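You operate a simulated robot arm through the tools that you are given. There is no shell and no other tool. Be economical: measure what you need, move in short steps, check, and stop when the job is done.

The job below is to be done with a simulated robot arm. You get a single attempt, and the scene is never put back.

## Task
Unpin the clamped block, wipe the oil off its top and repin it.
Fine: pins wait in the grey rack; white rag, back where it lay; blue pin in hole D, black pin in hole R; the block stays clamped; leave the silver pin and the other blocks.

The check looks at the end state, three seconds after you hand in, the way a careful person would. Anything else that was tipped, shoved, dropped, spilled or broken makes it a failure.

## Robot
A 7-joint arm with a two-finger parallel gripper, fixed in place. Base frame: the origin is at the foot of the arm, x ahead of it, y to its left, z up. Lengths are in mm, angles in rad, forces in N, time in s.
Its first joint turns from -1.152 to 1.152 rad. Payload 2.5 kg.
The tool frame sits at the grasp point between the pads (the TCP): z along the fingers, y along the line on which they close. The tips reach 23 mm beyond it. Largest opening 94 mm; finger width 38, thickness 10; the body of the gripper, 54 by 96 mm, starts 39 mm behind the TCP.
Orientation is that of the tool frame in the base frame, as a unit quaternion [w, x, y, z]. With the fingers straight down and closing along the base's y, the tool's x points along the base's -x, its y along +y and its z along -z.

## Interface
- The arm moves only by the tool step_arm. Its argument "deltas" is a list of rows, each an object (a shift or turn left out is 0, a gripper value left out holds the last) with "jaw": the opening, from 0 (shut) to 1 (fully open); "linear": the shift along the base's x, y, z in mm, a list of three; "rotation": the turn, a rotation vector about the base's x, y, z in rad, a list of three. In form: [{"jaw": jaw, "linear": [tx, ty, tz], "rotation": [rx, ry, rz]}, ...]. A call has 1 to 8 rows; each row shifts and turns the commanded pose from where the row before left it. Each row takes 0.2 s and may step no farther than 50 mm and 0.15 rad from the row before; otherwise, or with a gripper value out of range, the whole call is refused. A pose out of reach is approached as far as the arm can. The call stops where the force on the tool passes 40 N (or 10 N more than at its start, if that is more) or the arm is blocked; 0.2 s more then pass. Each finger travels about 108 mm/s and halts on what it meets, pressing with about 42 N; the grip force reading is that of the motor and also rises with nothing between the fingers. The clock runs only during rows and for 0.2 s after the last one: add rows that do not move to give the fingers time. The reply holds the time, the measured pose of the TCP, the force on the tool along the base axes, the opening and the grip force, in the units named above and with some noise.
- Cameras (640 x 400 px; columns grow to the right, rows downward): "scene" is fixed at [123.4, -421.3, 527.8]; the picture's right is [0.74, -0.68, 0.00], its down [-0.49, -0.53, -0.69] and it looks along [0.47, 0.51, -0.72] (base axes); focal length 214 px, centre (320, 200). "wrist" rides on the gripper at [86, 16, -74] in the tool frame; the picture's right is [-0.18, 0.98, 0.00], its down [-0.58, -0.11, -0.81] and it looks along [-0.79, -0.15, 0.59] (tool axes); focal length 243 px, centre (320, 200). There is no depth. A picture from a camera that has moved, and an enlarged one, comes with that camera's place and axes in the base frame and with its lens.
- grab_frame(camera): a new picture of that camera. The clock stands still meanwhile.
- inspect(camera, box): a new picture of the part [left, top, right, bottom] of that camera's present view, enlarged. The clock stands still meanwhile.
- finish_job(): hands the job in; it is judged then, once.

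Work in short steps. Places have to be worked out from the pictures, the camera data and where the tool is seen: move nearer, look again, correct. Check each grasp and each placing, and mend what went wrong. You have 120 turns and 68 pictures in all, those below and enlarged ones among them. Open the gripper and draw the arm clear of the work before you hand the job in, unless the task says otherwise; then end with one line.

The tools are called as a command line: name --argument value ..., lists and objects as JSON in quotes. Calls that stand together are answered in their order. step_arm: Moves the arm, as the interface text tells. Its arguments: {"type":"object","properties":{"deltas":{"type":"array","items":{"type":"object","properties":{"jaw":{"type":"number"},"linear":{"type":"array","items":{"type":"number"}},"rotation":{"type":"array","items":{"type":"number"}}}}}},"required":["deltas"]} The other tools are called the same way: grab_frame (camera) takes a picture; inspect (camera, box) takes an enlarged picture of a part of a camera's view; finish_job () hands the job in.

At the start:

```text
time: 0.0
eef_pos: [281.9, -215.2, 329.4]
ee_rot: [0.0, 0.0, 1.0, 0.0]
ft_force: [-0.5, -0.1, -0.9]
grip_width: 94.0
gripper_force: 0.0
```

scene: 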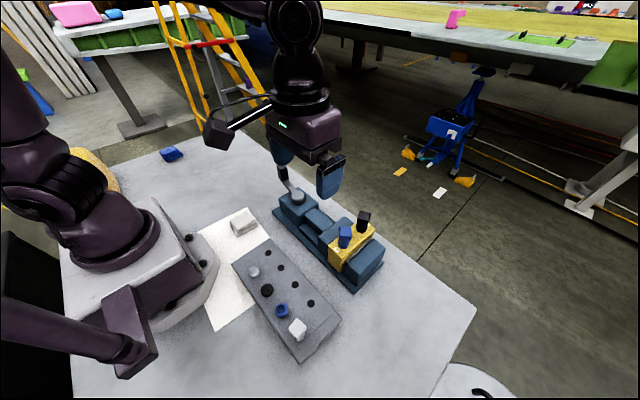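
wrist: 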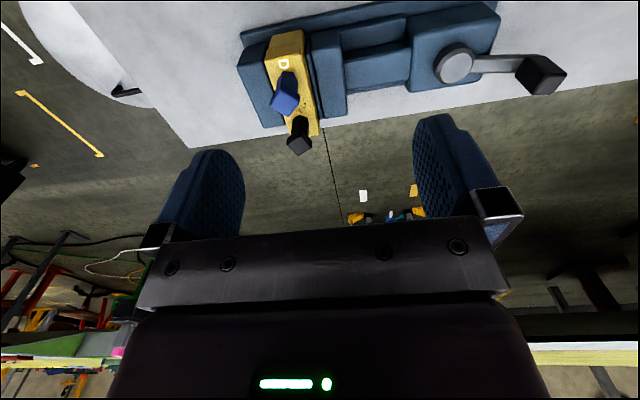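

The two views together put the table top near z≈0, not the -580 stated, and the black pin's head near (400,-266,155). I'll go by what I measure, starting with close looks at the work.

inspect --camera "scene" --box '[220, 170, 400, 370]'

inspect --camera "scene" --box '[270, 170, 400, 300]'

inspect --camera "wrist" --box '[220, 0, 380, 160]'

```text
2.00 times, centred on (310, 270) of scene
camera zoom: at [123.4, -421.3, 527.8], right [0.74, -0.68, 0.0], down [-0.49, -0.53, -0.69], along [0.47, 0.51, -0.72], focal length 429 px, centre (340, 60)
```

zoom: 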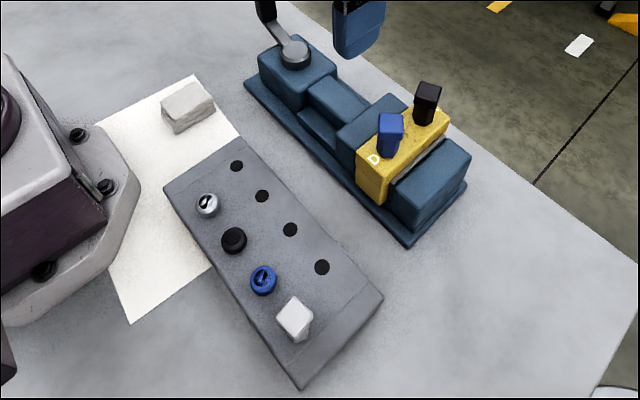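

```text
3.08 times, centred on (335, 235) of scene
camera zoom: at [123.4, -421.3, 527.8], right [0.74, -0.68, 0.0], down [-0.49, -0.53, -0.69], along [0.47, 0.51, -0.72], focal length 660 px, centre (274, 92)
```

zoom: 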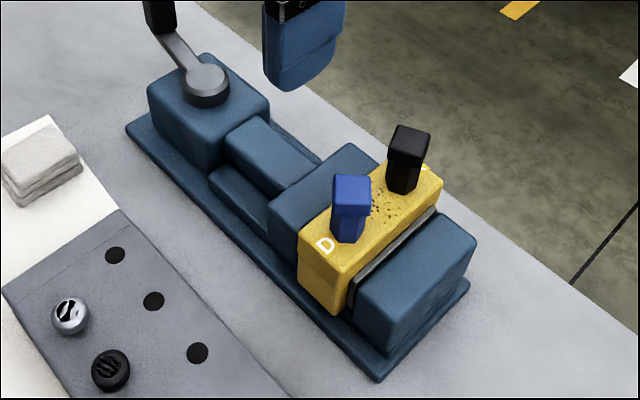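

```text
2.50 times, centred on (300, 80) of wrist
camera zoom: at [194.9, -197.3, 403.8], right [0.18, 0.98, 0.0], down [0.58, -0.11, 0.81], along [0.79, -0.15, -0.59], focal length 606 px, centre (370, 500)
```

zoom: 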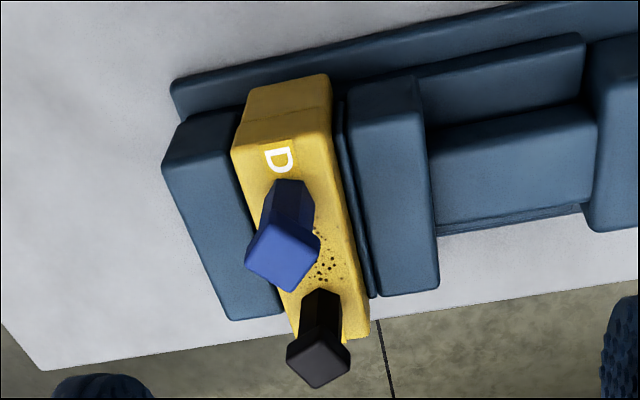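

The rack holds more than the silver pin, so I'll zoom in on it, and on the rag and the rest of the table.

inspect --camera "scene" --box '[235, 235, 345, 365]'

inspect --camera "scene" --box '[140, 130, 280, 260]'

```text
3.08 times, centred on (290, 300) of scene
camera zoom: at [123.4, -421.3, 527.8], right [0.74, -0.68, 0.0], down [-0.49, -0.53, -0.69], along [0.47, 0.51, -0.72], focal length 660 px, centre (412, -108)
```

zoom: 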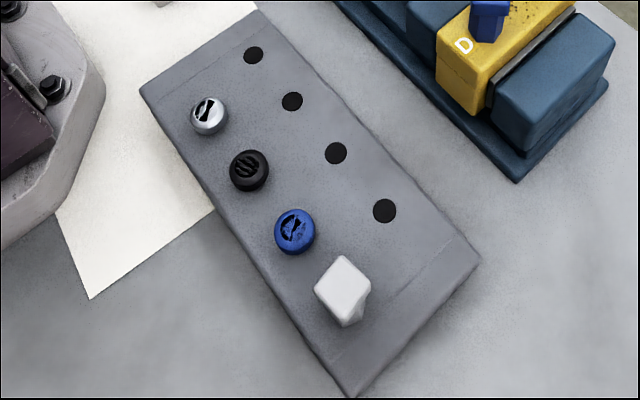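

```text
3.08 times, centred on (210, 195) of scene
camera zoom: at [123.4, -421.3, 527.8], right [0.74, -0.68, 0.0], down [-0.49, -0.53, -0.69], along [0.47, 0.51, -0.72], focal length 660 px, centre (658, 215)
```

zoom: 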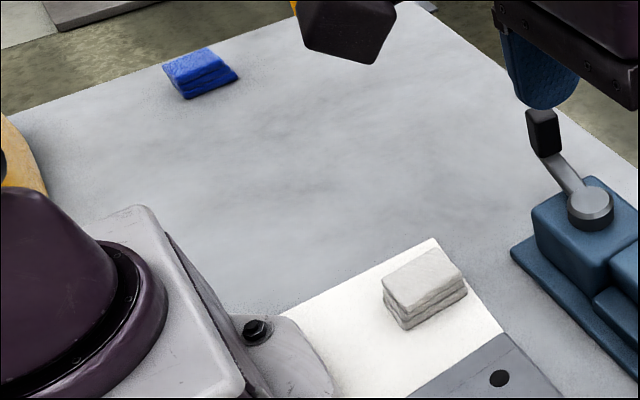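

Measured so far: blue head top ≈ (340,-264,155), black ≈ (402,-264,155), block top ≈ 112, with the block's long axis along x. I'll move above the blue pin and look again.

step_arm --deltas '[{"linear": [29, -24, -20]}, {"linear": [29, -25, -30]}, {"linear": [0, 0, -40]}, {}]'

grab_frame --camera "wrist"

```text
time: 1.0
eef_pos: [341.0, -264.3, 239.9]
ee_rot: [0.0, 0.001, 1.0, 0.0]
ft_force: [-0.3, 0.1, -0.1]
grip_width: 93.9
gripper_force: 0.0
```

```text
60 pictures are left
camera wrist: at [253.5, -246.6, 313.7], right [0.18, 0.98, 0.0], down [0.58, -0.11, 0.81], along [0.79, -0.15, -0.59], focal length 243 px, centre (320, 200)
```

wrist: 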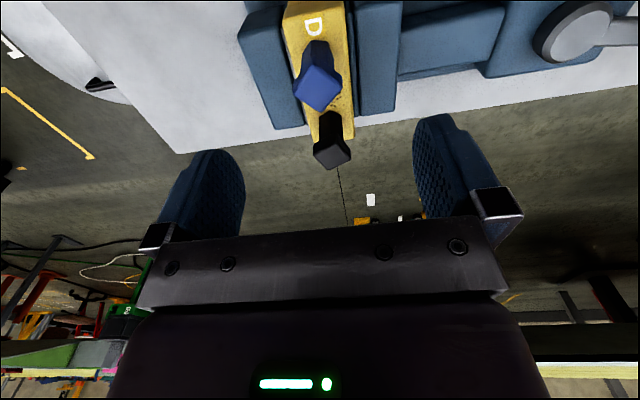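

It reached 431 mm radius without trouble. I'll zoom on the heads to fix their positions and turn.

inspect --camera "wrist" --box '[260, 0, 400, 175]'

```text
2.29 times, centred on (330, 88) of wrist
camera zoom: at [253.5, -246.6, 313.7], right [0.18, 0.98, 0.0], down [0.58, -0.11, 0.81], along [0.79, -0.15, -0.59], focal length 555 px, centre (297, 457)
```

zoom: 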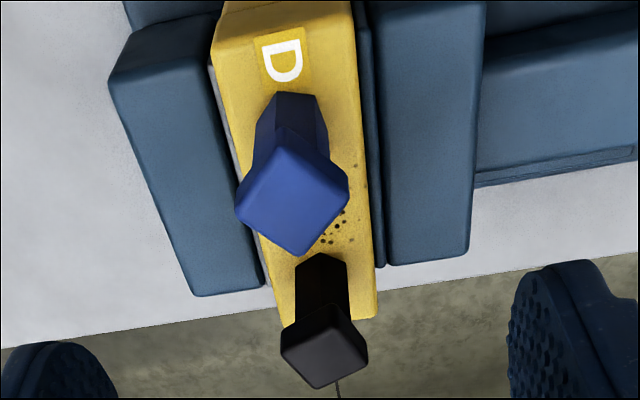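

The blue head is about 23 mm square and turned 45°, centred near (339,-264). I'll yaw the tool -45°, so the pads meet its flats, narrow the jaw and look.

step_arm --deltas '[{"jaw": 0.45, "rotation": [0, 0, -0.1309]}, {"rotation": [0, 0, -0.1309]}, {"rotation": [0, 0, -0.1309]}, {"rotation": [0, 0, -0.1309]}, {"rotation": [0, 0, -0.1309]}, {"linear": [-2, 0, -20], "rotation": [0, 0, -0.1309]}, {"linear": [0, 0, -20]}, {}]'

grab_frame --camera "wrist"

inspect --camera "scene" --box '[270, 140, 400, 270]'

```text
time: 2.8
eef_pos: [338.4, -262.7, 199.7]
ee_rot: [-0.001, 0.383, 0.924, 0.001]
ft_force: [-0.1, -0.5, 0.5]
grip_width: 42.4
gripper_force: 0.2
```

```text
58 pictures are left
camera wrist: at [288.1, -188.9, 273.8], right [0.83, 0.56, 0.0], down [0.33, -0.49, 0.81], along [0.46, -0.67, -0.59], focal length 243 px, centre (320, 200)
```

wrist: 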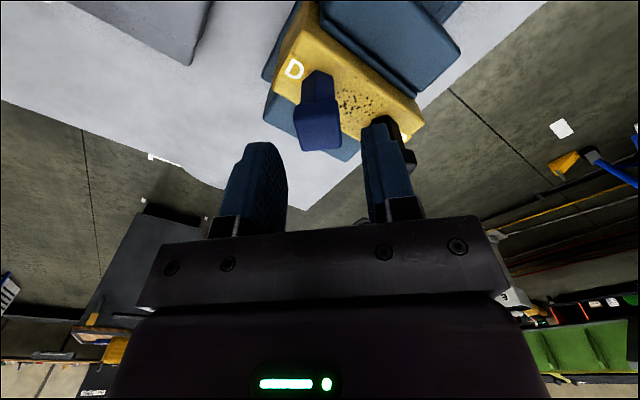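

```text
3.08 times, centred on (335, 205) of scene
camera zoom: at [123.4, -421.3, 527.8], right [0.74, -0.68, 0.0], down [-0.49, -0.53, -0.69], along [0.47, 0.51, -0.72], focal length 660 px, centre (274, 185)
```

zoom: 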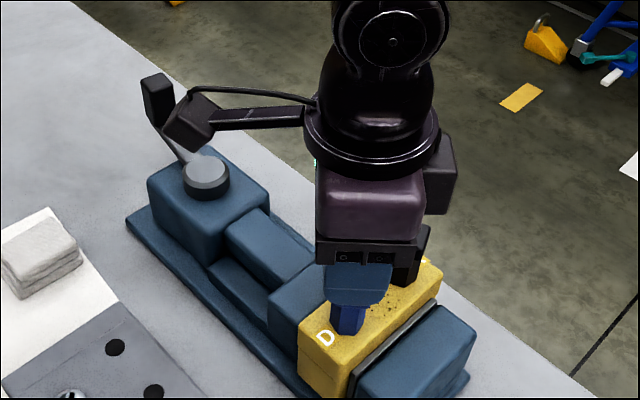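

The head is centred in the gap (column ≈320) at the expected depth. I'll lower to z≈145, leaving the tips above the block top, and look before closing.

step_arm --deltas '[{"linear": [0, -1, -20]}, {"linear": [0, 0, -20]}, {"linear": [0, 0, -14]}, {}]'

grab_frame --camera "wrist"

inspect --camera "scene" --box '[290, 180, 400, 290]'

```text
time: 3.8
eef_pos: [337.0, -263.7, 146.2]
ee_rot: [-0.001, 0.382, 0.924, 0.0]
ft_force: [-0.8, 0.4, 0.6]
grip_width: 41.9
gripper_force: 0.1
```

```text
56 pictures are left
camera wrist: at [287.7, -190.8, 220.5], right [0.83, 0.56, 0.0], down [0.33, -0.49, 0.81], along [0.46, -0.67, -0.59], focal length 243 px, centre (320, 200)
```

wrist: 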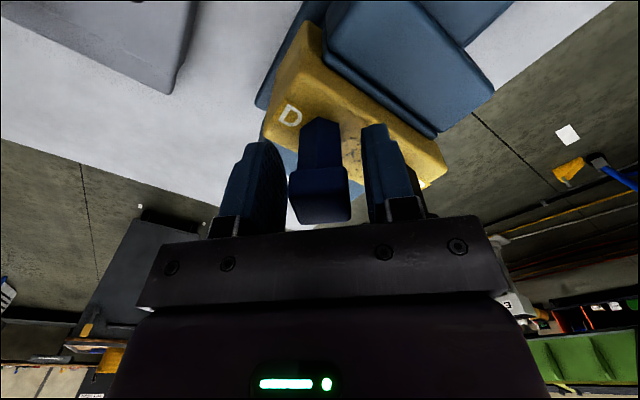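

```text
3.64 times, centred on (345, 235) of scene
camera zoom: at [123.4, -421.3, 527.8], right [0.74, -0.68, 0.0], down [-0.49, -0.53, -0.69], along [0.47, 0.51, -0.72], focal length 780 px, centre (229, 73)
```

zoom: 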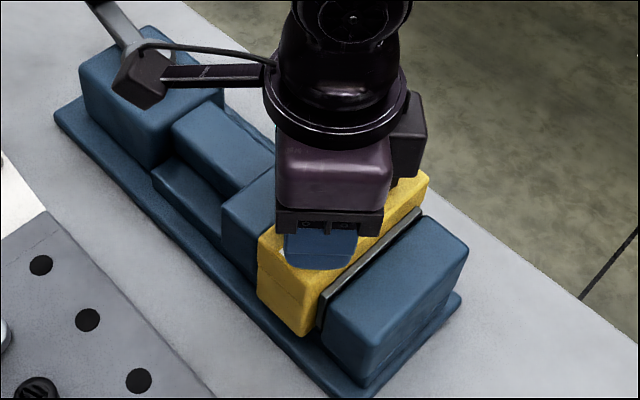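

The head sits between the pads. I'll close and check the width and forces.

step_arm --deltas '[{"jaw": 0.2}, {}, {}]'

```text
time: 4.6
eef_pos: [337.3, -264.9, 146.1]
ee_rot: [0.0, 0.381, 0.924, -0.001]
ft_force: [0.3, 0.1, 0.0]
grip_width: 25.4
gripper_force: 42.3
```

Gripped at 25 mm with 42 N. I'll lift straight up in small steps and watch the force.

step_arm --deltas '[{"linear": [0, 0, 8]}, {"linear": [0, 0, 12]}, {"linear": [0, 0, 15]}, {"linear": [0, 0, 20]}, {"linear": [0, 0, 20]}, {}]'

inspect --camera "scene" --box '[270, 140, 400, 270]'

grab_frame --camera "wrist"

```text
time: 6.0
eef_pos: [339.0, -265.2, 222.0]
ee_rot: [0.001, 0.383, 0.924, 0.0]
ft_force: [-0.2, 0.5, -1.7]
grip_width: 25.2
gripper_force: 41.8
```

```text
3.08 times, centred on (335, 205) of scene
camera zoom: at [123.4, -421.3, 527.8], right [0.74, -0.68, 0.0], down [-0.49, -0.53, -0.69], along [0.47, 0.51, -0.72], focal length 660 px, centre (274, 185)
```

zoom: 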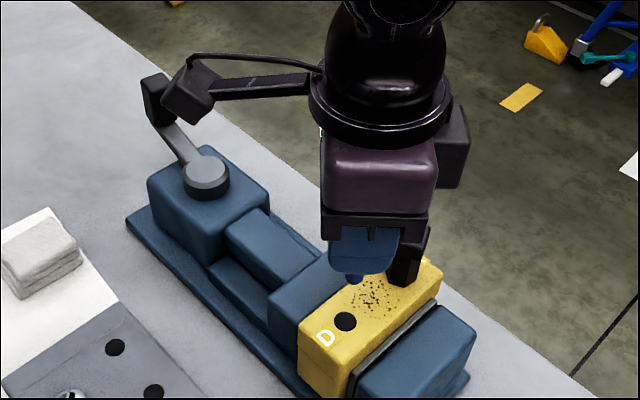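

```text
53 pictures are left
camera wrist: at [288.7, -190.8, 295.8], right [0.83, 0.56, 0.0], down [0.33, -0.49, 0.81], along [0.46, -0.67, -0.59], focal length 243 px, centre (320, 200)
```

wrist: 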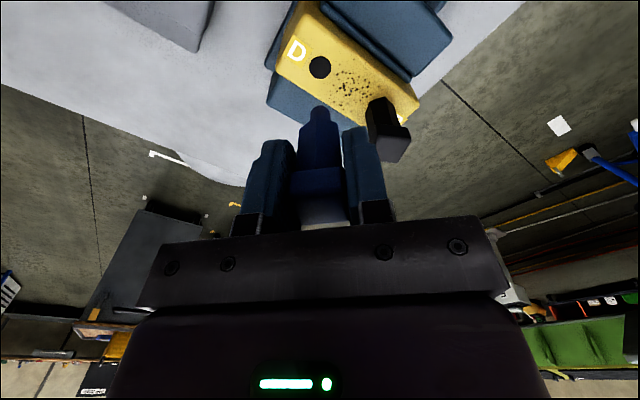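

The blue pin is out, with its tip about 62 mm below the TCP; hole D is at ≈(339.3,-263.6) and the block top at ≈111. I'll carry it over the rack's far row, hole at ≈(217,-290), and look.

step_arm --deltas '[{"linear": [-20, -2, 10]}, {"linear": [-40, -8, 0]}, {"linear": [-40, -8, 0]}, {"linear": [-21, -7, 0]}, {}]'

grab_frame --camera "wrist"

grab_frame --camera "scene"

```text
time: 7.2
eef_pos: [215.8, -288.4, 231.0]
ee_rot: [0.0, 0.383, 0.924, 0.0]
ft_force: [-0.1, 0.6, -0.4]
grip_width: 25.4
gripper_force: 42.0
```

```text
52 pictures are left
camera wrist: at [166.1, -214.8, 306.4], right [0.83, 0.56, 0.0], down [0.33, -0.49, 0.81], along [0.46, -0.67, -0.59], focal length 243 px, centre (320, 200)
```

wrist: 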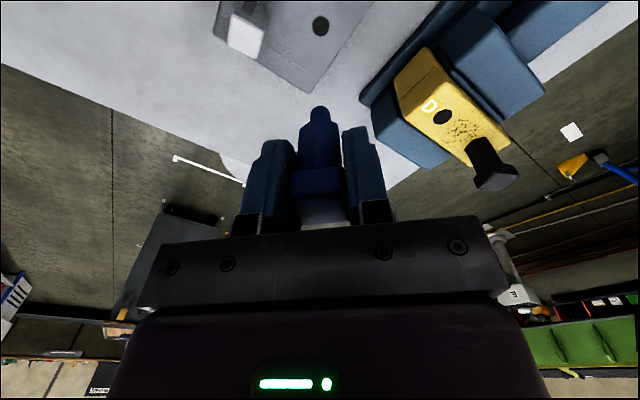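

```text
51 pictures are left
```

scene: 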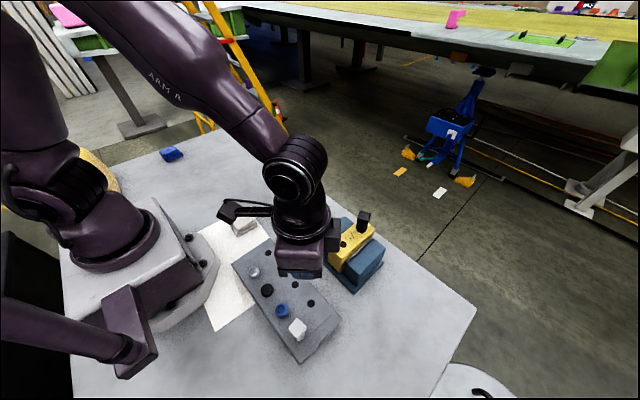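

Two views put the rack top at ≈35 and this hole at ≈(218,-289). I'll lower until the pin tip is about 18 mm above it and check alignment.

step_arm --deltas '[{"linear": [1, 0.5, -40]}, {"linear": [0, 0, -40]}, {"linear": [0, 0, -35]}, {}]'

inspect --camera "wrist" --box '[240, 20, 400, 180]'

inspect --camera "scene" --box '[250, 230, 350, 350]'

```text
time: 8.2
eef_pos: [216.3, -287.4, 114.7]
ee_rot: [0.0, 0.383, 0.924, 0.001]
ft_force: [0.0, -0.4, -0.2]
grip_width: 25.2
gripper_force: 41.9
```

```text
2.50 times, centred on (320, 100) of wrist
camera zoom: at [165.9, -214.0, 189.7], right [0.83, 0.56, 0.0], down [0.33, -0.49, 0.81], along [0.46, -0.67, -0.59], focal length 606 px, centre (320, 450)
```

zoom: 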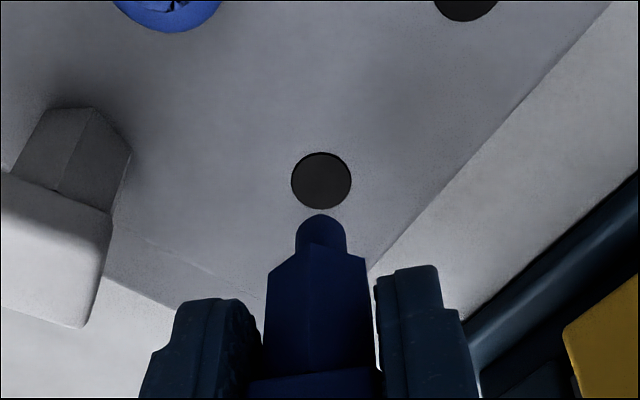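

```text
3.33 times, centred on (300, 290) of scene
camera zoom: at [123.4, -421.3, 527.8], right [0.74, -0.68, 0.0], down [-0.49, -0.53, -0.69], along [0.47, 0.51, -0.72], focal length 715 px, centre (387, -100)
```

zoom: 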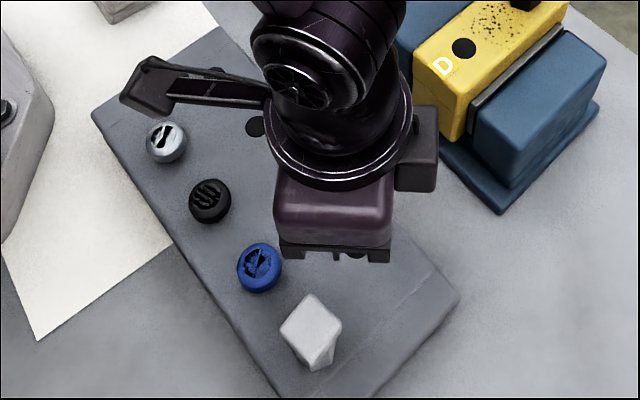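

The hole is in line with the tip within about 1 mm. I'll insert slowly to the seat, TCP ≈70.

step_arm --deltas '[{"linear": [0.5, 0, -12]}, {"linear": [0, 0, -10]}, {"linear": [0, 0, -10]}, {"linear": [0, 0, -8]}, {"linear": [0, 0, -3]}, {}]'

inspect --camera "wrist" --box '[240, 20, 400, 220]'

```text
time: 9.6
eef_pos: [218.3, -288.4, 73.8]
ee_rot: [0.0, 0.383, 0.924, 0.0]
ft_force: [-0.3, 0.9, -0.3]
grip_width: 25.1
gripper_force: 42.1
```

```text
2.00 times, centred on (320, 120) of wrist
camera zoom: at [168.0, -215.2, 147.6], right [0.83, 0.56, 0.0], down [0.33, -0.49, 0.81], along [0.46, -0.67, -0.59], focal length 485 px, centre (320, 360)
```

zoom: 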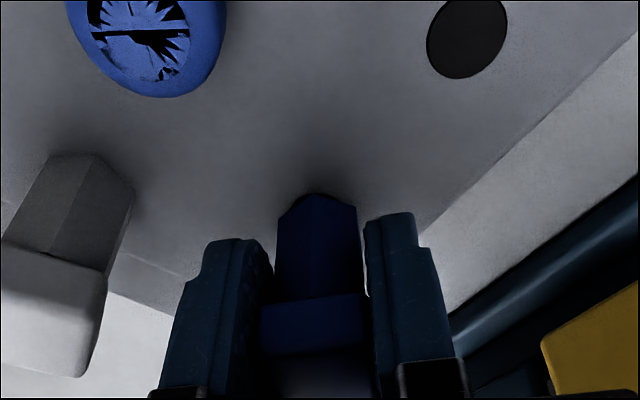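

Going in freely. A few more millimetres until I feel contact.

step_arm --deltas '[{"linear": [0, 0, -2]}, {"linear": [0, 0, -1]}, {"linear": [0, 0, -1]}, {"linear": [0, 0, -1]}, {}]'

```text
time: 10.8
eef_pos: [216.9, -290.1, 68.4]
ee_rot: [0.001, 0.383, 0.924, 0.0]
ft_force: [-4.6, 8.1, 29.7]
grip_width: 25.2
gripper_force: 41.9
```

Contact at 30 N with TCP ≈69, so it is seated. I'll ease up a little, open only to 42 mm (the white pin is near) and rise.

step_arm --deltas '[{"linear": [0, 0, 1]}, {"jaw": 0.42}, {}, {"linear": [0, 0, 15]}, {"linear": [0, 0, 40]}, {"linear": [0, 0, 50]}, {"linear": [0, 0, 50]}, {}]'

grab_frame --camera "wrist"

```text
time: 12.6
eef_pos: [217.3, -288.7, 223.8]
ee_rot: [0.0, 0.382, 0.924, 0.0]
ft_force: [0.2, 0.3, 0.2]
grip_width: 39.6
gripper_force: 0.0
```

```text
47 pictures are left
camera wrist: at [167.1, -215.1, 297.5], right [0.83, 0.56, 0.0], down [0.33, -0.49, 0.81], along [0.46, -0.67, -0.59], focal length 243 px, centre (320, 200)
```

wrist: 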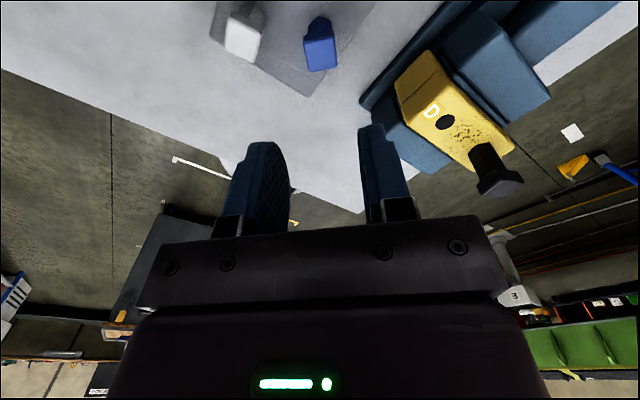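

Blue is seated in the rack. Next I'll move above the black pin, near (399,-264), and look.

step_arm --deltas '[{"linear": [45, 6, 0]}, {"linear": [45, 6, 0]}, {"linear": [45, 6, 0]}, {"linear": [45, 6, 0]}, {}]'

inspect --camera "wrist" --box '[240, 20, 400, 180]'

inspect --camera "scene" --box '[290, 170, 400, 290]'

```text
time: 13.8
eef_pos: [396.6, -265.4, 225.9]
ee_rot: [0.001, 0.383, 0.924, 0.0]
ft_force: [-0.1, 0.5, 0.4]
grip_width: 39.7
gripper_force: 0.1
```

```text
2.50 times, centred on (320, 100) of wrist
camera zoom: at [347.5, -191.1, 299.4], right [0.83, 0.56, 0.0], down [0.33, -0.49, 0.81], along [0.45, -0.67, -0.59], focal length 606 px, centre (320, 450)
```

zoom: 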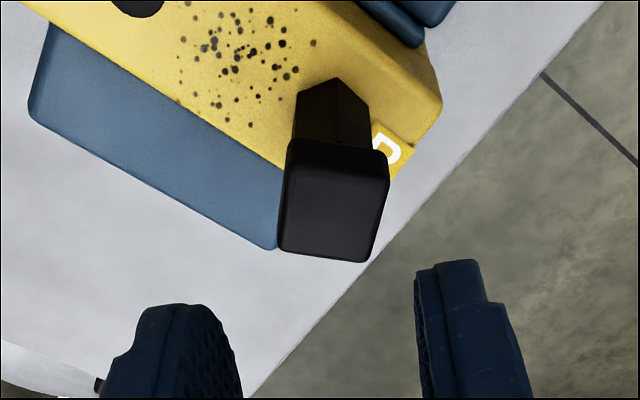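

```text
3.33 times, centred on (345, 230) of scene
camera zoom: at [123.4, -421.2, 527.8], right [0.74, -0.68, 0.0], down [-0.49, -0.53, -0.69], along [0.47, 0.51, -0.72], focal length 715 px, centre (237, 100)
```

zoom: 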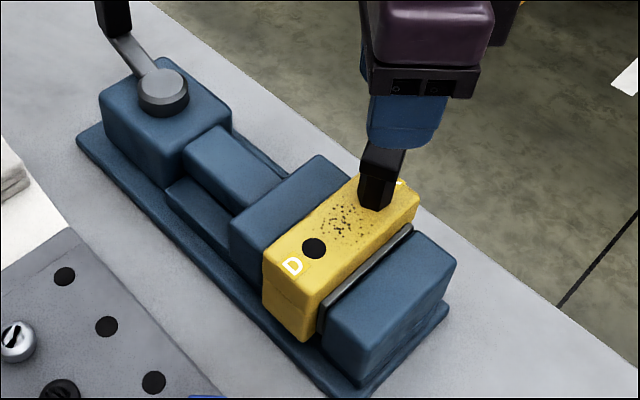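

Hole R's letter is visible and the black head is turned about 28°, centred at ≈(402,-265). I'll shift over it, yaw a further -0.30 rad, lower partway and recheck.

step_arm --deltas '[{"linear": [3, 0, 0], "rotation": [0, 0, -0.1]}, {"linear": [2, 0.5, 0], "rotation": [0, 0, -0.1]}, {"linear": [0, 0, -15], "rotation": [0, 0, -0.1]}, {"linear": [0, 0, -15]}, {}]'

inspect --camera "wrist" --box '[220, 40, 420, 240]'

```text
time: 15.0
eef_pos: [402.4, -266.0, 192.7]
ee_rot: [0.0, 0.516, 0.856, 0.0]
ft_force: [0.5, -0.4, 1.0]
grip_width: 39.5
gripper_force: 0.0
```

```text
2.00 times, centred on (320, 140) of wrist
camera zoom: at [375.7, -179.7, 268.0], right [0.96, 0.3, 0.0], down [0.17, -0.57, 0.81], along [0.24, -0.77, -0.59], focal length 485 px, centre (320, 320)
```

zoom: 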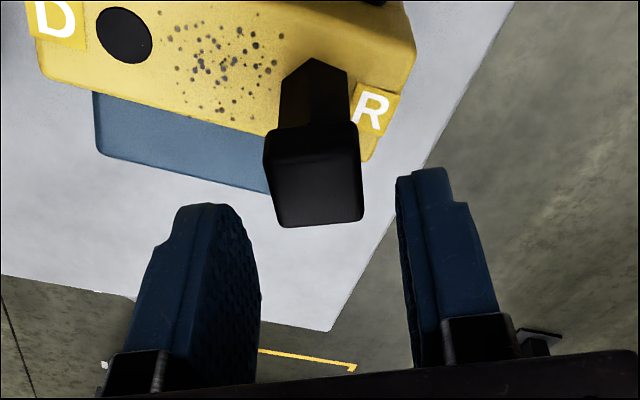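

Aligned within 1 mm and a degree or so. I'll lower to z≈145, close and check.

step_arm --deltas '[{"linear": [-0.5, 0, -20]}, {"linear": [0, 0, -20]}, {"linear": [0, 0, -8]}, {}, {"jaw": 0.2}, {}, {}]'

```text
time: 16.6
eef_pos: [402.7, -262.9, 145.7]
ee_rot: [0.0, 0.517, 0.856, 0.0]
ft_force: [-0.2, -0.5, -0.8]
grip_width: 25.1
gripper_force: 42.0
```

Firm grip at 25.1 mm with no side load. I'll lift it straight out.

step_arm --deltas '[{"linear": [0, 0, 8]}, {"linear": [0, 0, 12]}, {"linear": [0, 0, 15]}, {"linear": [0, 0, 25]}, {"linear": [0, 0, 25]}, {}]'

grab_frame --camera "wrist"

```text
time: 18.0
eef_pos: [401.7, -262.4, 230.3]
ee_rot: [0.0, 0.517, 0.856, 0.0]
ft_force: [-0.7, -0.7, 0.0]
grip_width: 25.3
gripper_force: 42.0
```

```text
43 pictures are left
camera wrist: at [374.7, -177.4, 304.6], right [0.96, 0.3, 0.0], down [0.18, -0.56, 0.81], along [0.24, -0.77, -0.59], focal length 243 px, centre (320, 200)
```

wrist: 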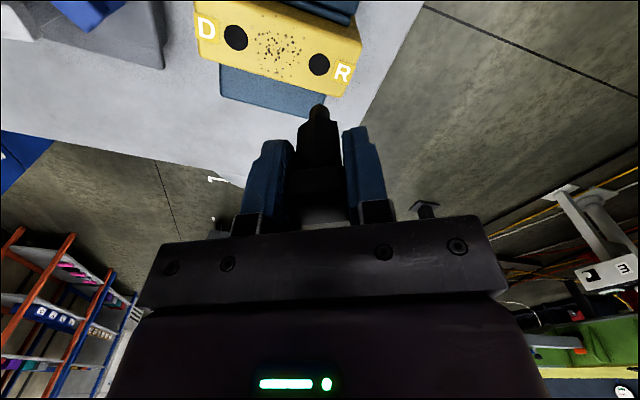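

The black pin is out cleanly. I'll carry it back along -x first, then over to rack hole 2 at ≈(217.5,-177).

step_arm --deltas '[{"linear": [-45, 0, 0]}, {"linear": [-45, 0, 0]}, {"linear": [-35, 25, 0]}, {"linear": [-30, 30, 0]}, {"linear": [-29, 31, -20]}, {"linear": [0, 0, -30]}, {}]'

grab_frame --camera "wrist"

```text
time: 19.6
eef_pos: [219.4, -178.7, 182.8]
ee_rot: [0.0, 0.517, 0.856, 0.0]
ft_force: [0.1, -1.1, -0.6]
grip_width: 25.2
gripper_force: 41.9
```

```text
42 pictures are left
camera wrist: at [192.7, -93.7, 256.4], right [0.96, 0.3, 0.0], down [0.17, -0.57, 0.81], along [0.24, -0.77, -0.59], focal length 243 px, centre (320, 200)
```

wrist: 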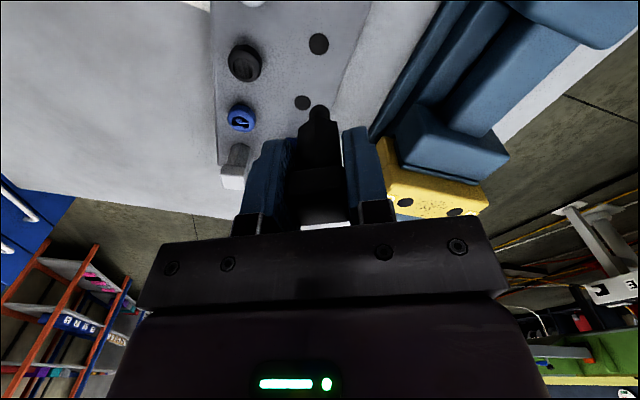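

The hole shows at ≈(217.8,-175). I'll lower to about 115 and recheck.

step_arm --deltas '[{"linear": [-1, 2.5, -35]}, {"linear": [0, 0, -32]}, {}]'

inspect --camera "wrist" --box '[240, 20, 400, 180]'

```text
time: 20.4
eef_pos: [219.7, -176.0, 114.2]
ee_rot: [0.0, 0.517, 0.856, 0.0]
ft_force: [-0.4, 0.0, -1.5]
grip_width: 25.5
gripper_force: 41.5
```

```text
2.50 times, centred on (320, 100) of wrist
camera zoom: at [191.5, -90.9, 187.9], right [0.96, 0.3, 0.0], down [0.17, -0.56, 0.81], along [0.24, -0.77, -0.59], focal length 606 px, centre (320, 450)
```

zoom: 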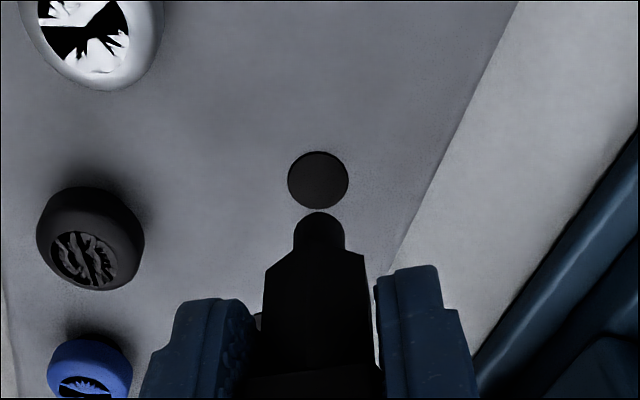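

Same picture as the blue insertion just before it went in. I'll insert to the seat.

step_arm --deltas '[{"linear": [0, 0, -12]}, {"linear": [0, 0, -10]}, {"linear": [0, 0, -10]}, {"linear": [0, 0, -9]}, {"linear": [0, 0, -2]}, {"linear": [0, 0, -1]}, {"linear": [0, 0, -1]}, {}]'

```text
time: 22.2
eef_pos: [218.1, -176.4, 69.9]
ee_rot: [0.0, 0.516, 0.856, -0.001]
ft_force: [0.2, -5.3, 0.7]
grip_width: 25.2
gripper_force: 42.4
```

It is at the seating depth. I'll go 1 mm further, release and rise.

step_arm --deltas '[{"linear": [0, 0, -1]}, {"jaw": 0.42}, {}, {"linear": [0, 0, 15]}, {"linear": [0, 0, 40]}, {"linear": [0, 0, 50]}, {"linear": [0, 0, 50]}, {}]'

grab_frame --camera "scene"

grab_frame --camera "wrist"

```text
time: 24.0
eef_pos: [215.9, -174.6, 222.9]
ee_rot: [0.0, 0.516, 0.856, 0.0]
ft_force: [0.1, 0.4, -0.8]
grip_width: 39.4
gripper_force: 0.1
```

```text
40 pictures are left
```

scene: 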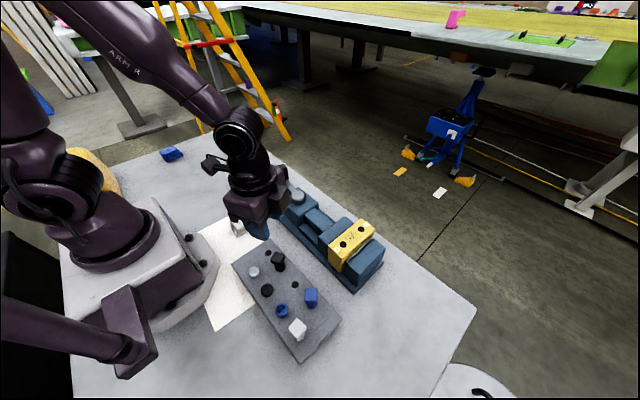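

```text
39 pictures are left
camera wrist: at [189.4, -90.6, 296.8], right [0.96, 0.3, 0.0], down [0.17, -0.57, 0.81], along [0.24, -0.77, -0.59], focal length 243 px, centre (320, 200)
```

wrist: 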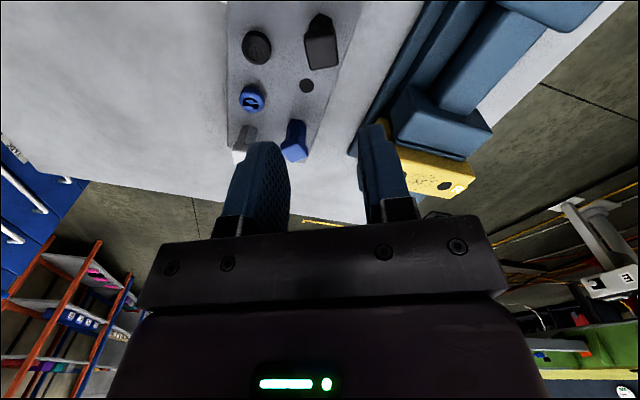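

Both pins are in the rack. The white rag is at ≈(223,29), roughly square to the axes; I'll move over it and turn the tool back to yaw 0.

step_arm --deltas '[{"linear": [0, 25, 0], "rotation": [0, 0, 0.1357]}, {"linear": [0, 25, 0], "rotation": [0, 0, 0.1357]}, {"linear": [0, 25, 0], "rotation": [0, 0, 0.1357]}, {"linear": [0, 25, 0], "rotation": [0, 0, 0.1357]}, {"linear": [0, 26, 0], "rotation": [0, 0, 0.1357]}, {"linear": [2, 26, 0], "rotation": [0, 0, 0.1357]}, {"linear": [2, 26, 0], "rotation": [0, 0, 0.1357]}, {"jaw": 0.95, "linear": [2, 26, 0], "rotation": [0, 0, 0.1357]}]'

grab_frame --camera "wrist"

inspect --camera "scene" --box '[180, 180, 300, 280]'

```text
time: 25.8
eef_pos: [223.0, 28.5, 222.8]
ee_rot: [0.0, -0.002, 1.0, 0.0]
ft_force: [0.3, 0.4, 0.6]
grip_width: 89.5
gripper_force: 0.1
```

```text
38 pictures are left
camera wrist: at [136.9, 46.1, 296.5], right [0.18, 0.98, 0.0], down [0.58, -0.11, 0.81], along [0.79, -0.15, -0.59], focal length 243 px, centre (320, 200)
```

wrist: 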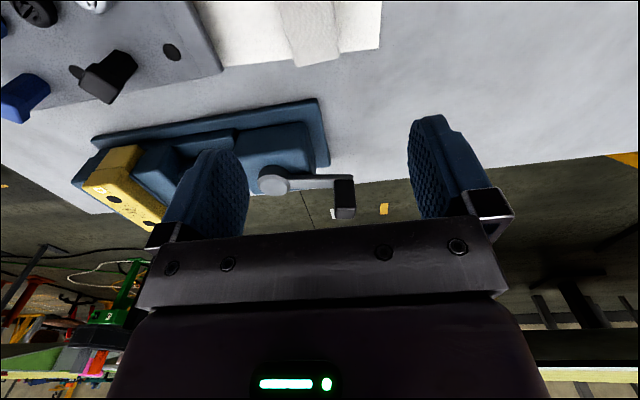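

```text
4.00 times, centred on (240, 230) of scene
camera zoom: at [123.4, -421.3, 527.8], right [0.74, -0.68, 0.0], down [-0.49, -0.53, -0.69], along [0.47, 0.51, -0.72], focal length 858 px, centre (640, 80)
```

zoom: 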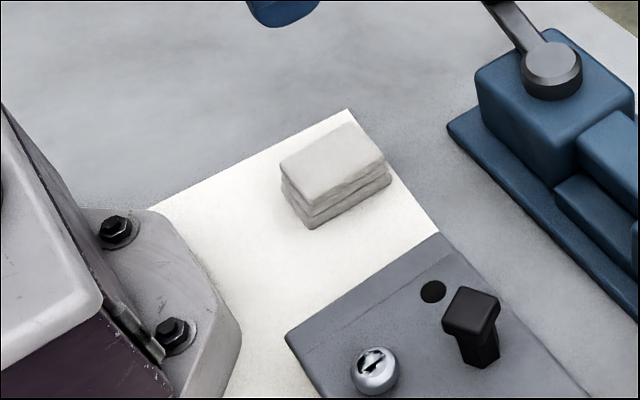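

The rag is at the edge of the wrist view. I'll enlarge it.

inspect --camera "wrist" --box '[240, 0, 400, 100]'

```text
4.00 times, centred on (320, 50) of wrist
camera zoom: at [136.9, 46.1, 296.5], right [0.18, 0.98, 0.0], down [0.58, -0.11, 0.81], along [0.79, -0.15, -0.59], focal length 970 px, centre (320, 800)
```

zoom: 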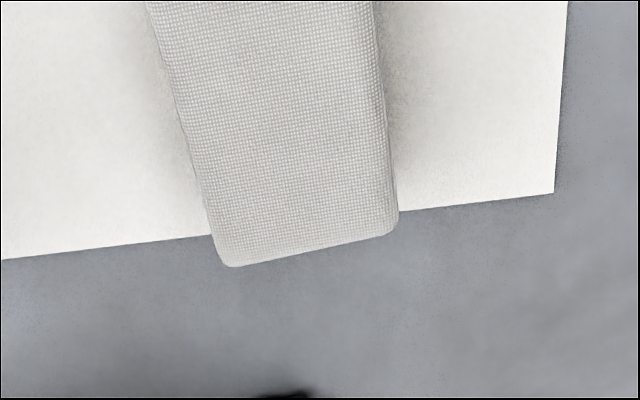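

The rag spans x 193–252, y -5–44 with its top at z≈34, centre (222.5,20). I'll centre on it, come down to TCP 60 with the tips straddling it, and check.

step_arm --deltas '[{"jaw": 0.95, "linear": [0, -8.5, -40]}, {"linear": [0, 0, -40]}, {"linear": [0, 0, -40]}, {"linear": [0, 0, -30]}, {}]'

grab_frame --camera "wrist"

inspect --camera "scene" --box '[180, 170, 300, 270]'

```text
time: 27.0
eef_pos: [223.7, 18.6, 71.3]
ee_rot: [0.0, -0.001, 1.0, 0.0]
ft_force: [-1.3, -0.1, 0.0]
grip_width: 89.2
gripper_force: 0.1
```

```text
35 pictures are left
camera wrist: at [136.6, 36.6, 146.6], right [0.18, 0.98, 0.0], down [0.58, -0.11, 0.81], along [0.79, -0.15, -0.59], focal length 243 px, centre (320, 200)
```

wrist: 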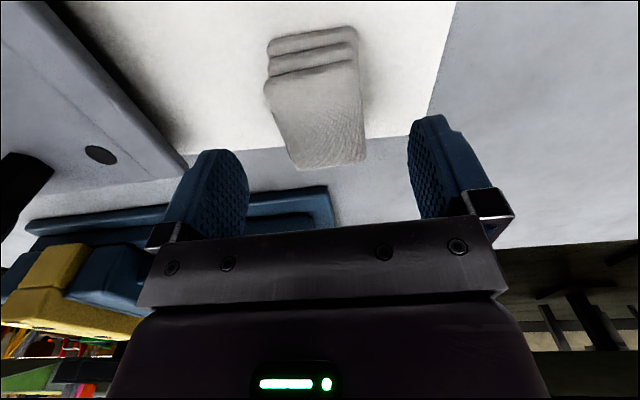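

```text
4.00 times, centred on (240, 220) of scene
camera zoom: at [123.4, -421.3, 527.8], right [0.74, -0.68, 0.0], down [-0.49, -0.53, -0.69], along [0.47, 0.51, -0.72], focal length 858 px, centre (640, 120)
```

zoom: 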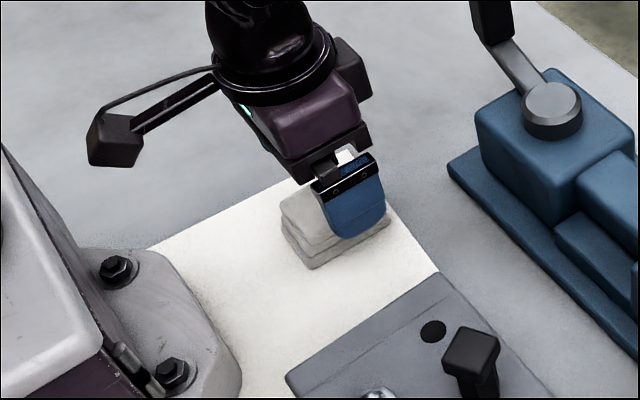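

The rag centre comes out at (220.5,21.5), square to the jaws. I'll correct, descend so the tips stop about 11 mm above the table, and close gently.

step_arm --deltas '[{"linear": [-2, 2, -17]}, {"linear": [0, 0, -12]}, {"linear": [0, 0, -8]}, {}]'

step_arm --deltas '[{"jaw": 0.6}, {}, {"jaw": 0.45}, {}, {}]'

```text
time: 28.0
eef_pos: [221.7, 22.4, 35.7]
ee_rot: [0.0, -0.001, 1.0, -0.001]
ft_force: [-0.4, -0.3, 0.8]
grip_width: 89.1
gripper_force: 0.0
```

```text
time: 29.2
eef_pos: [222.7, 22.2, 36.4]
ee_rot: [0.0, -0.001, 1.0, 0.0]
ft_force: [-0.1, -0.2, 0.2]
grip_width: 47.1
gripper_force: 41.8
```

Rag held at 47 mm. Its rest pose is TCP ≈(221.5,22,36), which I'll need for putting it back; I'll lift and check that it came along.

step_arm --deltas '[{"linear": [0, 0, 20]}, {"linear": [0, 0, 45]}, {"linear": [0, 0, 45]}, {"linear": [0, 0, 45]}, {"linear": [0, 0, 40]}, {}]'

grab_frame --camera "wrist"

```text
time: 30.6
eef_pos: [222.0, 24.4, 229.7]
ee_rot: [0.001, 0.0, 1.0, 0.001]
ft_force: [-0.3, -0.3, -0.4]
grip_width: 46.6
gripper_force: 42.2
```

```text
33 pictures are left
camera wrist: at [135.5, 41.8, 304.4], right [0.18, 0.98, 0.0], down [0.58, -0.11, 0.81], along [0.79, -0.15, -0.59], focal length 243 px, centre (320, 200)
```

wrist: 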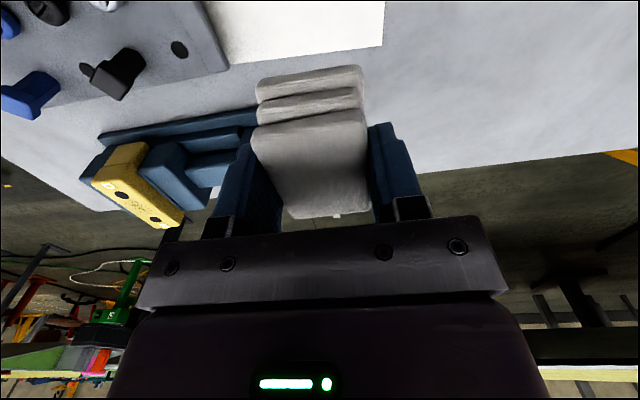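

The rag came up level. I'll carry it above the middle of the block.

step_arm --deltas '[{"linear": [10, -45, 0]}, {"linear": [15, -45, 0]}, {"linear": [20, -42, 0]}, {"linear": [25, -40, 0]}, {"linear": [25, -40, 0]}, {"linear": [26, -38, 0]}, {"linear": [26, -36.5, 0]}, {}]'

grab_frame --camera "wrist"

inspect --camera "scene" --box '[280, 140, 420, 290]'

```text
time: 32.4
eef_pos: [371.3, -266.5, 231.5]
ee_rot: [0.0, -0.001, 1.0, 0.0]
ft_force: [0.4, 0.2, -0.2]
grip_width: 47.1
gripper_force: 41.3
```

```text
32 pictures are left
camera wrist: at [284.5, -248.7, 305.6], right [0.18, 0.98, 0.0], down [0.58, -0.11, 0.81], along [0.79, -0.15, -0.59], focal length 243 px, centre (320, 200)
```

wrist: 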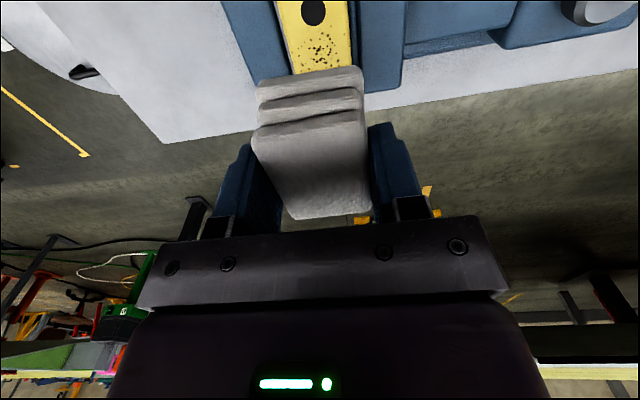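

```text
2.67 times, centred on (350, 215) of scene
camera zoom: at [123.4, -421.3, 527.8], right [0.74, -0.68, 0.0], down [-0.49, -0.53, -0.69], along [0.47, 0.51, -0.72], focal length 572 px, centre (240, 160)
```

zoom: 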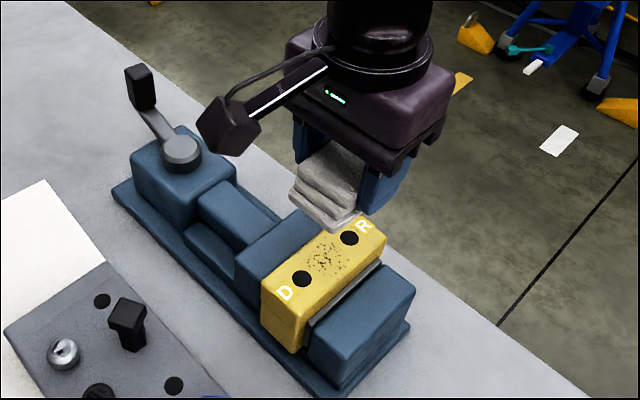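

The oil patch centre is ≈(371,-263), right below. I'll lower until the rag presses the block top, expected at TCP ≈147.

step_arm --deltas '[{"linear": [0, 2, -40]}, {"linear": [0, 0, -30]}, {"linear": [0, 0, -8]}, {"linear": [0, 0, -3]}, {"linear": [0, 0, -2]}, {}]'

```text
time: 33.8
eef_pos: [369.1, -263.7, 148.3]
ee_rot: [0.0, -0.001, 1.0, 0.0]
ft_force: [0.6, 0.3, -0.4]
grip_width: 47.2
gripper_force: 41.8
```

step_arm --deltas '[{"linear": [0, 0, -1]}, {"linear": [0, 0, -1]}, {"linear": [0, 0, -1]}, {}]'

```text
time: 34.8
eef_pos: [369.6, -263.6, 144.5]
ee_rot: [0.0, 0.0, 1.0, 0.0]
ft_force: [-2.7, 1.8, 6.2]
grip_width: 46.7
gripper_force: 41.9
```

Contact at 6 N. I'll press half a millimetre more and wipe back and forth along the block.

step_arm --deltas '[{"linear": [8, 0, -0.5]}, {"linear": [10, 0, 0]}, {"linear": [-10, 0, 0]}, {"linear": [-10, 0, 0]}, {"linear": [-10, 0, 0]}, {"linear": [-10, 0, 0]}, {"linear": [12, 0, 0]}, {"linear": [10, 0, 0]}]'

step_arm --deltas '[{"linear": [10, 4, 0]}, {"linear": [10, 0, 0]}, {"linear": [-12, -4, 0]}, {"linear": [-12, -4, 0]}, {"linear": [-12, 0, 0]}, {"linear": [12, 0, 0]}, {"linear": [12, 4, 0]}, {}]'

```text
time: 35.3
eef_pos: [377.4, -263.8, 144.0]
ee_rot: [-0.007, 0.0, 1.0, 0.002]
ft_force: [-4.3, 2.3, 6.5]
grip_width: 47.0
gripper_force: 41.8
stopped in row 2: the force on the tool passed its limit (the readings are from after the stop); the commanded pose is now the measured one
```

```text
time: 37.1
eef_pos: [384.6, -265.1, 144.9]
ee_rot: [-0.006, 0.001, 1.0, 0.001]
ft_force: [-4.5, -2.0, 12.2]
grip_width: 47.2
gripper_force: 42.1
```

The first sweep halted on force but the second ran through. I'll lift and see how clean the top is.

step_arm --deltas '[{"linear": [0, 0, 15]}, {"linear": [0, 0, 35]}, {"linear": [0, 0, 40]}, {}]'

inspect --camera "scene" --box '[280, 140, 420, 290]'

grab_frame --camera "wrist"

```text
time: 38.1
eef_pos: [384.7, -264.2, 234.5]
ee_rot: [-0.007, 0.001, 1.0, 0.002]
ft_force: [0.0, 0.0, 0.3]
grip_width: 46.8
gripper_force: 42.1
```

```text
2.67 times, centred on (350, 215) of scene
camera zoom: at [123.4, -421.3, 527.8], right [0.74, -0.68, 0.0], down [-0.49, -0.53, -0.69], along [0.47, 0.51, -0.72], focal length 572 px, centre (240, 160)
```

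zoom: 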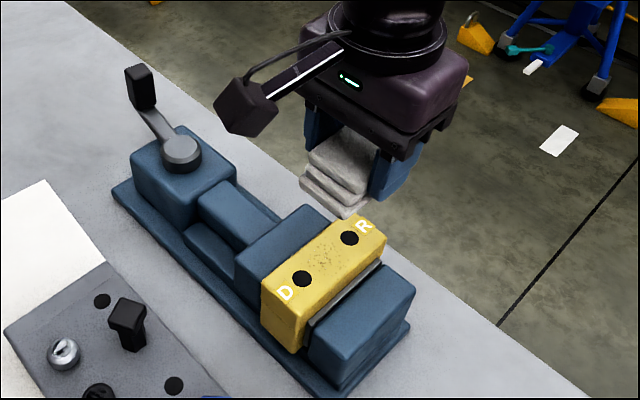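

```text
29 pictures are left
camera wrist: at [298.4, -247.3, 309.9], right [0.19, 0.98, 0.0], down [0.59, -0.11, 0.8], along [0.78, -0.15, -0.6], focal length 243 px, centre (320, 200)
```

wrist: 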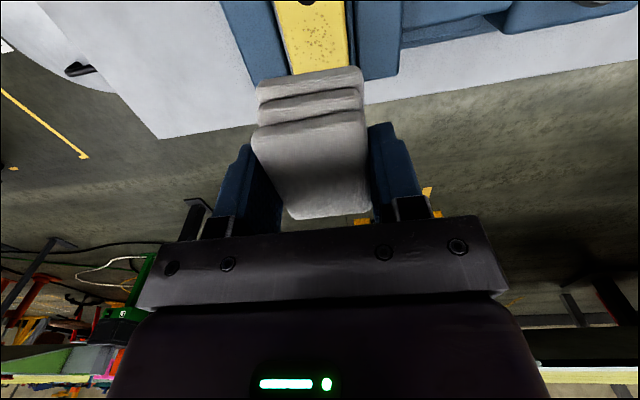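

The oil is fading, so more strokes are needed. I'll level the tool (it picked up about 0.013 rad of tilt in the halt), go back down and feel for contact.

step_arm --deltas '[{"linear": [-14, 0.5, -40], "rotation": [-0.003, -0.013, 0]}, {"linear": [0, 0, -40]}, {"linear": [0, 0, -8]}, {"linear": [0, 0, -1]}, {"linear": [0, 0, -1]}, {}]'

```text
time: 39.5
eef_pos: [370.1, -265.9, 145.3]
ee_rot: [0.0, 0.002, 1.0, 0.0]
ft_force: [-8.0, 5.5, 20.1]
grip_width: 47.3
gripper_force: 42.8
```

20 N is a bit hard. I'll ease up 0.6 mm and stroke.

step_arm --deltas '[{"linear": [0, 0, 0.6]}, {"linear": [9, 0, 0]}, {"linear": [9, 0, 0]}, {"linear": [-12, 0, 0]}, {"linear": [-12, 0, 0]}, {"linear": [-12, 0, 0]}, {"linear": [12, 0, 0]}, {"linear": [12, 0, 0]}]'

step_arm --deltas '[{"linear": [12, 0, 0]}, {"linear": [-12, 0, 0]}, {"linear": [-12, 0, 0]}, {"linear": [-12, 0, 0]}, {"linear": [12, 0, 0]}, {"linear": [12, 0, 0]}, {"linear": [12, 0, 0]}, {"linear": [-12, 0, 0]}]'

step_arm --deltas '[{"linear": [-12, 0, 0]}, {"linear": [-12, 0, 0]}, {"linear": [12, 0, 0]}, {"linear": [12, 0, 0]}, {"linear": [12, 0, 0]}, {"linear": [-12, 0, 0]}, {"linear": [-6, 0, 0]}, {}]'

```text
time: 41.3
eef_pos: [376.2, -265.3, 145.7]
ee_rot: [-0.001, 0.0, 1.0, 0.001]
ft_force: [-1.9, 0.1, 2.7]
grip_width: 46.9
gripper_force: 42.0
```

```text
time: 43.1
eef_pos: [377.2, -264.3, 145.3]
ee_rot: [0.0, 0.002, 1.0, 0.001]
ft_force: [-0.7, -0.1, -1.0]
grip_width: 46.9
gripper_force: 42.1
```

```text
time: 44.9
eef_pos: [370.8, -264.1, 144.7]
ee_rot: [0.0, 0.001, 1.0, 0.001]
ft_force: [1.0, 0.8, -0.6]
grip_width: 47.0
gripper_force: 42.3
```

Pressure dropped to nothing, so the rag has probably been pushed up slightly in the jaws. I'll press 1 mm more and stroke again.

step_arm --deltas '[{"linear": [0, 0, -0.8]}, {"linear": [0, 0, -0.6]}, {}]'

```text
time: 45.7
eef_pos: [369.3, -264.1, 143.9]
ee_rot: [0.0, 0.001, 1.0, 0.001]
ft_force: [-2.3, 1.3, 6.2]
grip_width: 47.2
gripper_force: 42.5
```

step_arm --deltas '[{"linear": [9, 0, 0]}, {"linear": [9, 0, 0]}, {"linear": [-12, 0, 0]}, {"linear": [-12, 0, 0]}, {"linear": [-12, 0, 0]}, {"linear": [12, 0, 0]}, {"linear": [12, 0, -0.3]}, {"linear": [12, 0, 0]}]'

step_arm --deltas '[{"linear": [-12, 0, 0]}, {"linear": [-12, 0, 0]}, {"linear": [-12, 0, 0]}, {"linear": [12, 0, 0]}, {"linear": [12, 0, 0]}, {"linear": [12, 0, 0]}, {"linear": [-18, 0, 0]}, {}]'

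step_arm --deltas '[{"linear": [0, 0, 15]}, {"linear": [0, 0, 35]}, {"linear": [0, 0, 40]}, {}]'

inspect --camera "scene" --box '[305, 180, 395, 280]'

```text
time: 47.5
eef_pos: [386.6, -266.5, 144.8]
ee_rot: [0.0, 0.001, 1.0, 0.0]
ft_force: [-17.2, 0.3, 34.5]
grip_width: 46.8
gripper_force: 41.6
```

```text
time: 48.9
eef_pos: [376.6, -266.1, 144.7]
ee_rot: [-0.006, 0.002, 1.0, 0.002]
ft_force: [-4.2, 1.8, 6.1]
grip_width: 47.1
gripper_force: 42.0
stopped in row 6: the force on the tool passed its limit (the readings are from after the stop); the commanded pose is now the measured one
```

```text
time: 49.9
eef_pos: [377.4, -266.5, 236.9]
ee_rot: [-0.007, 0.002, 1.0, 0.001]
ft_force: [-0.2, -0.1, -0.3]
grip_width: 47.4
gripper_force: 41.8
```

```text
4.00 times, centred on (350, 230) of scene
camera zoom: at [123.4, -421.3, 527.8], right [0.74, -0.68, 0.0], down [-0.49, -0.53, -0.69], along [0.47, 0.51, -0.72], focal length 858 px, centre (200, 80)
```

zoom: 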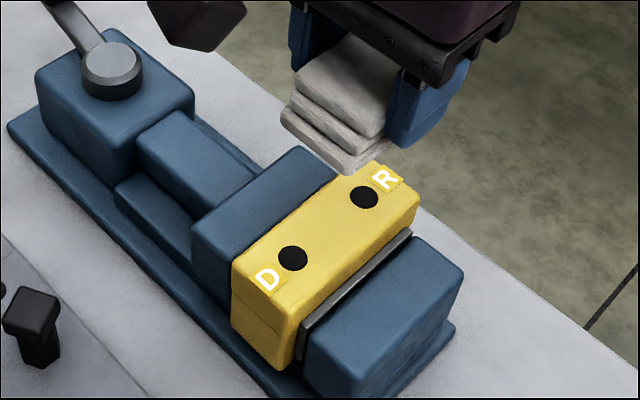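

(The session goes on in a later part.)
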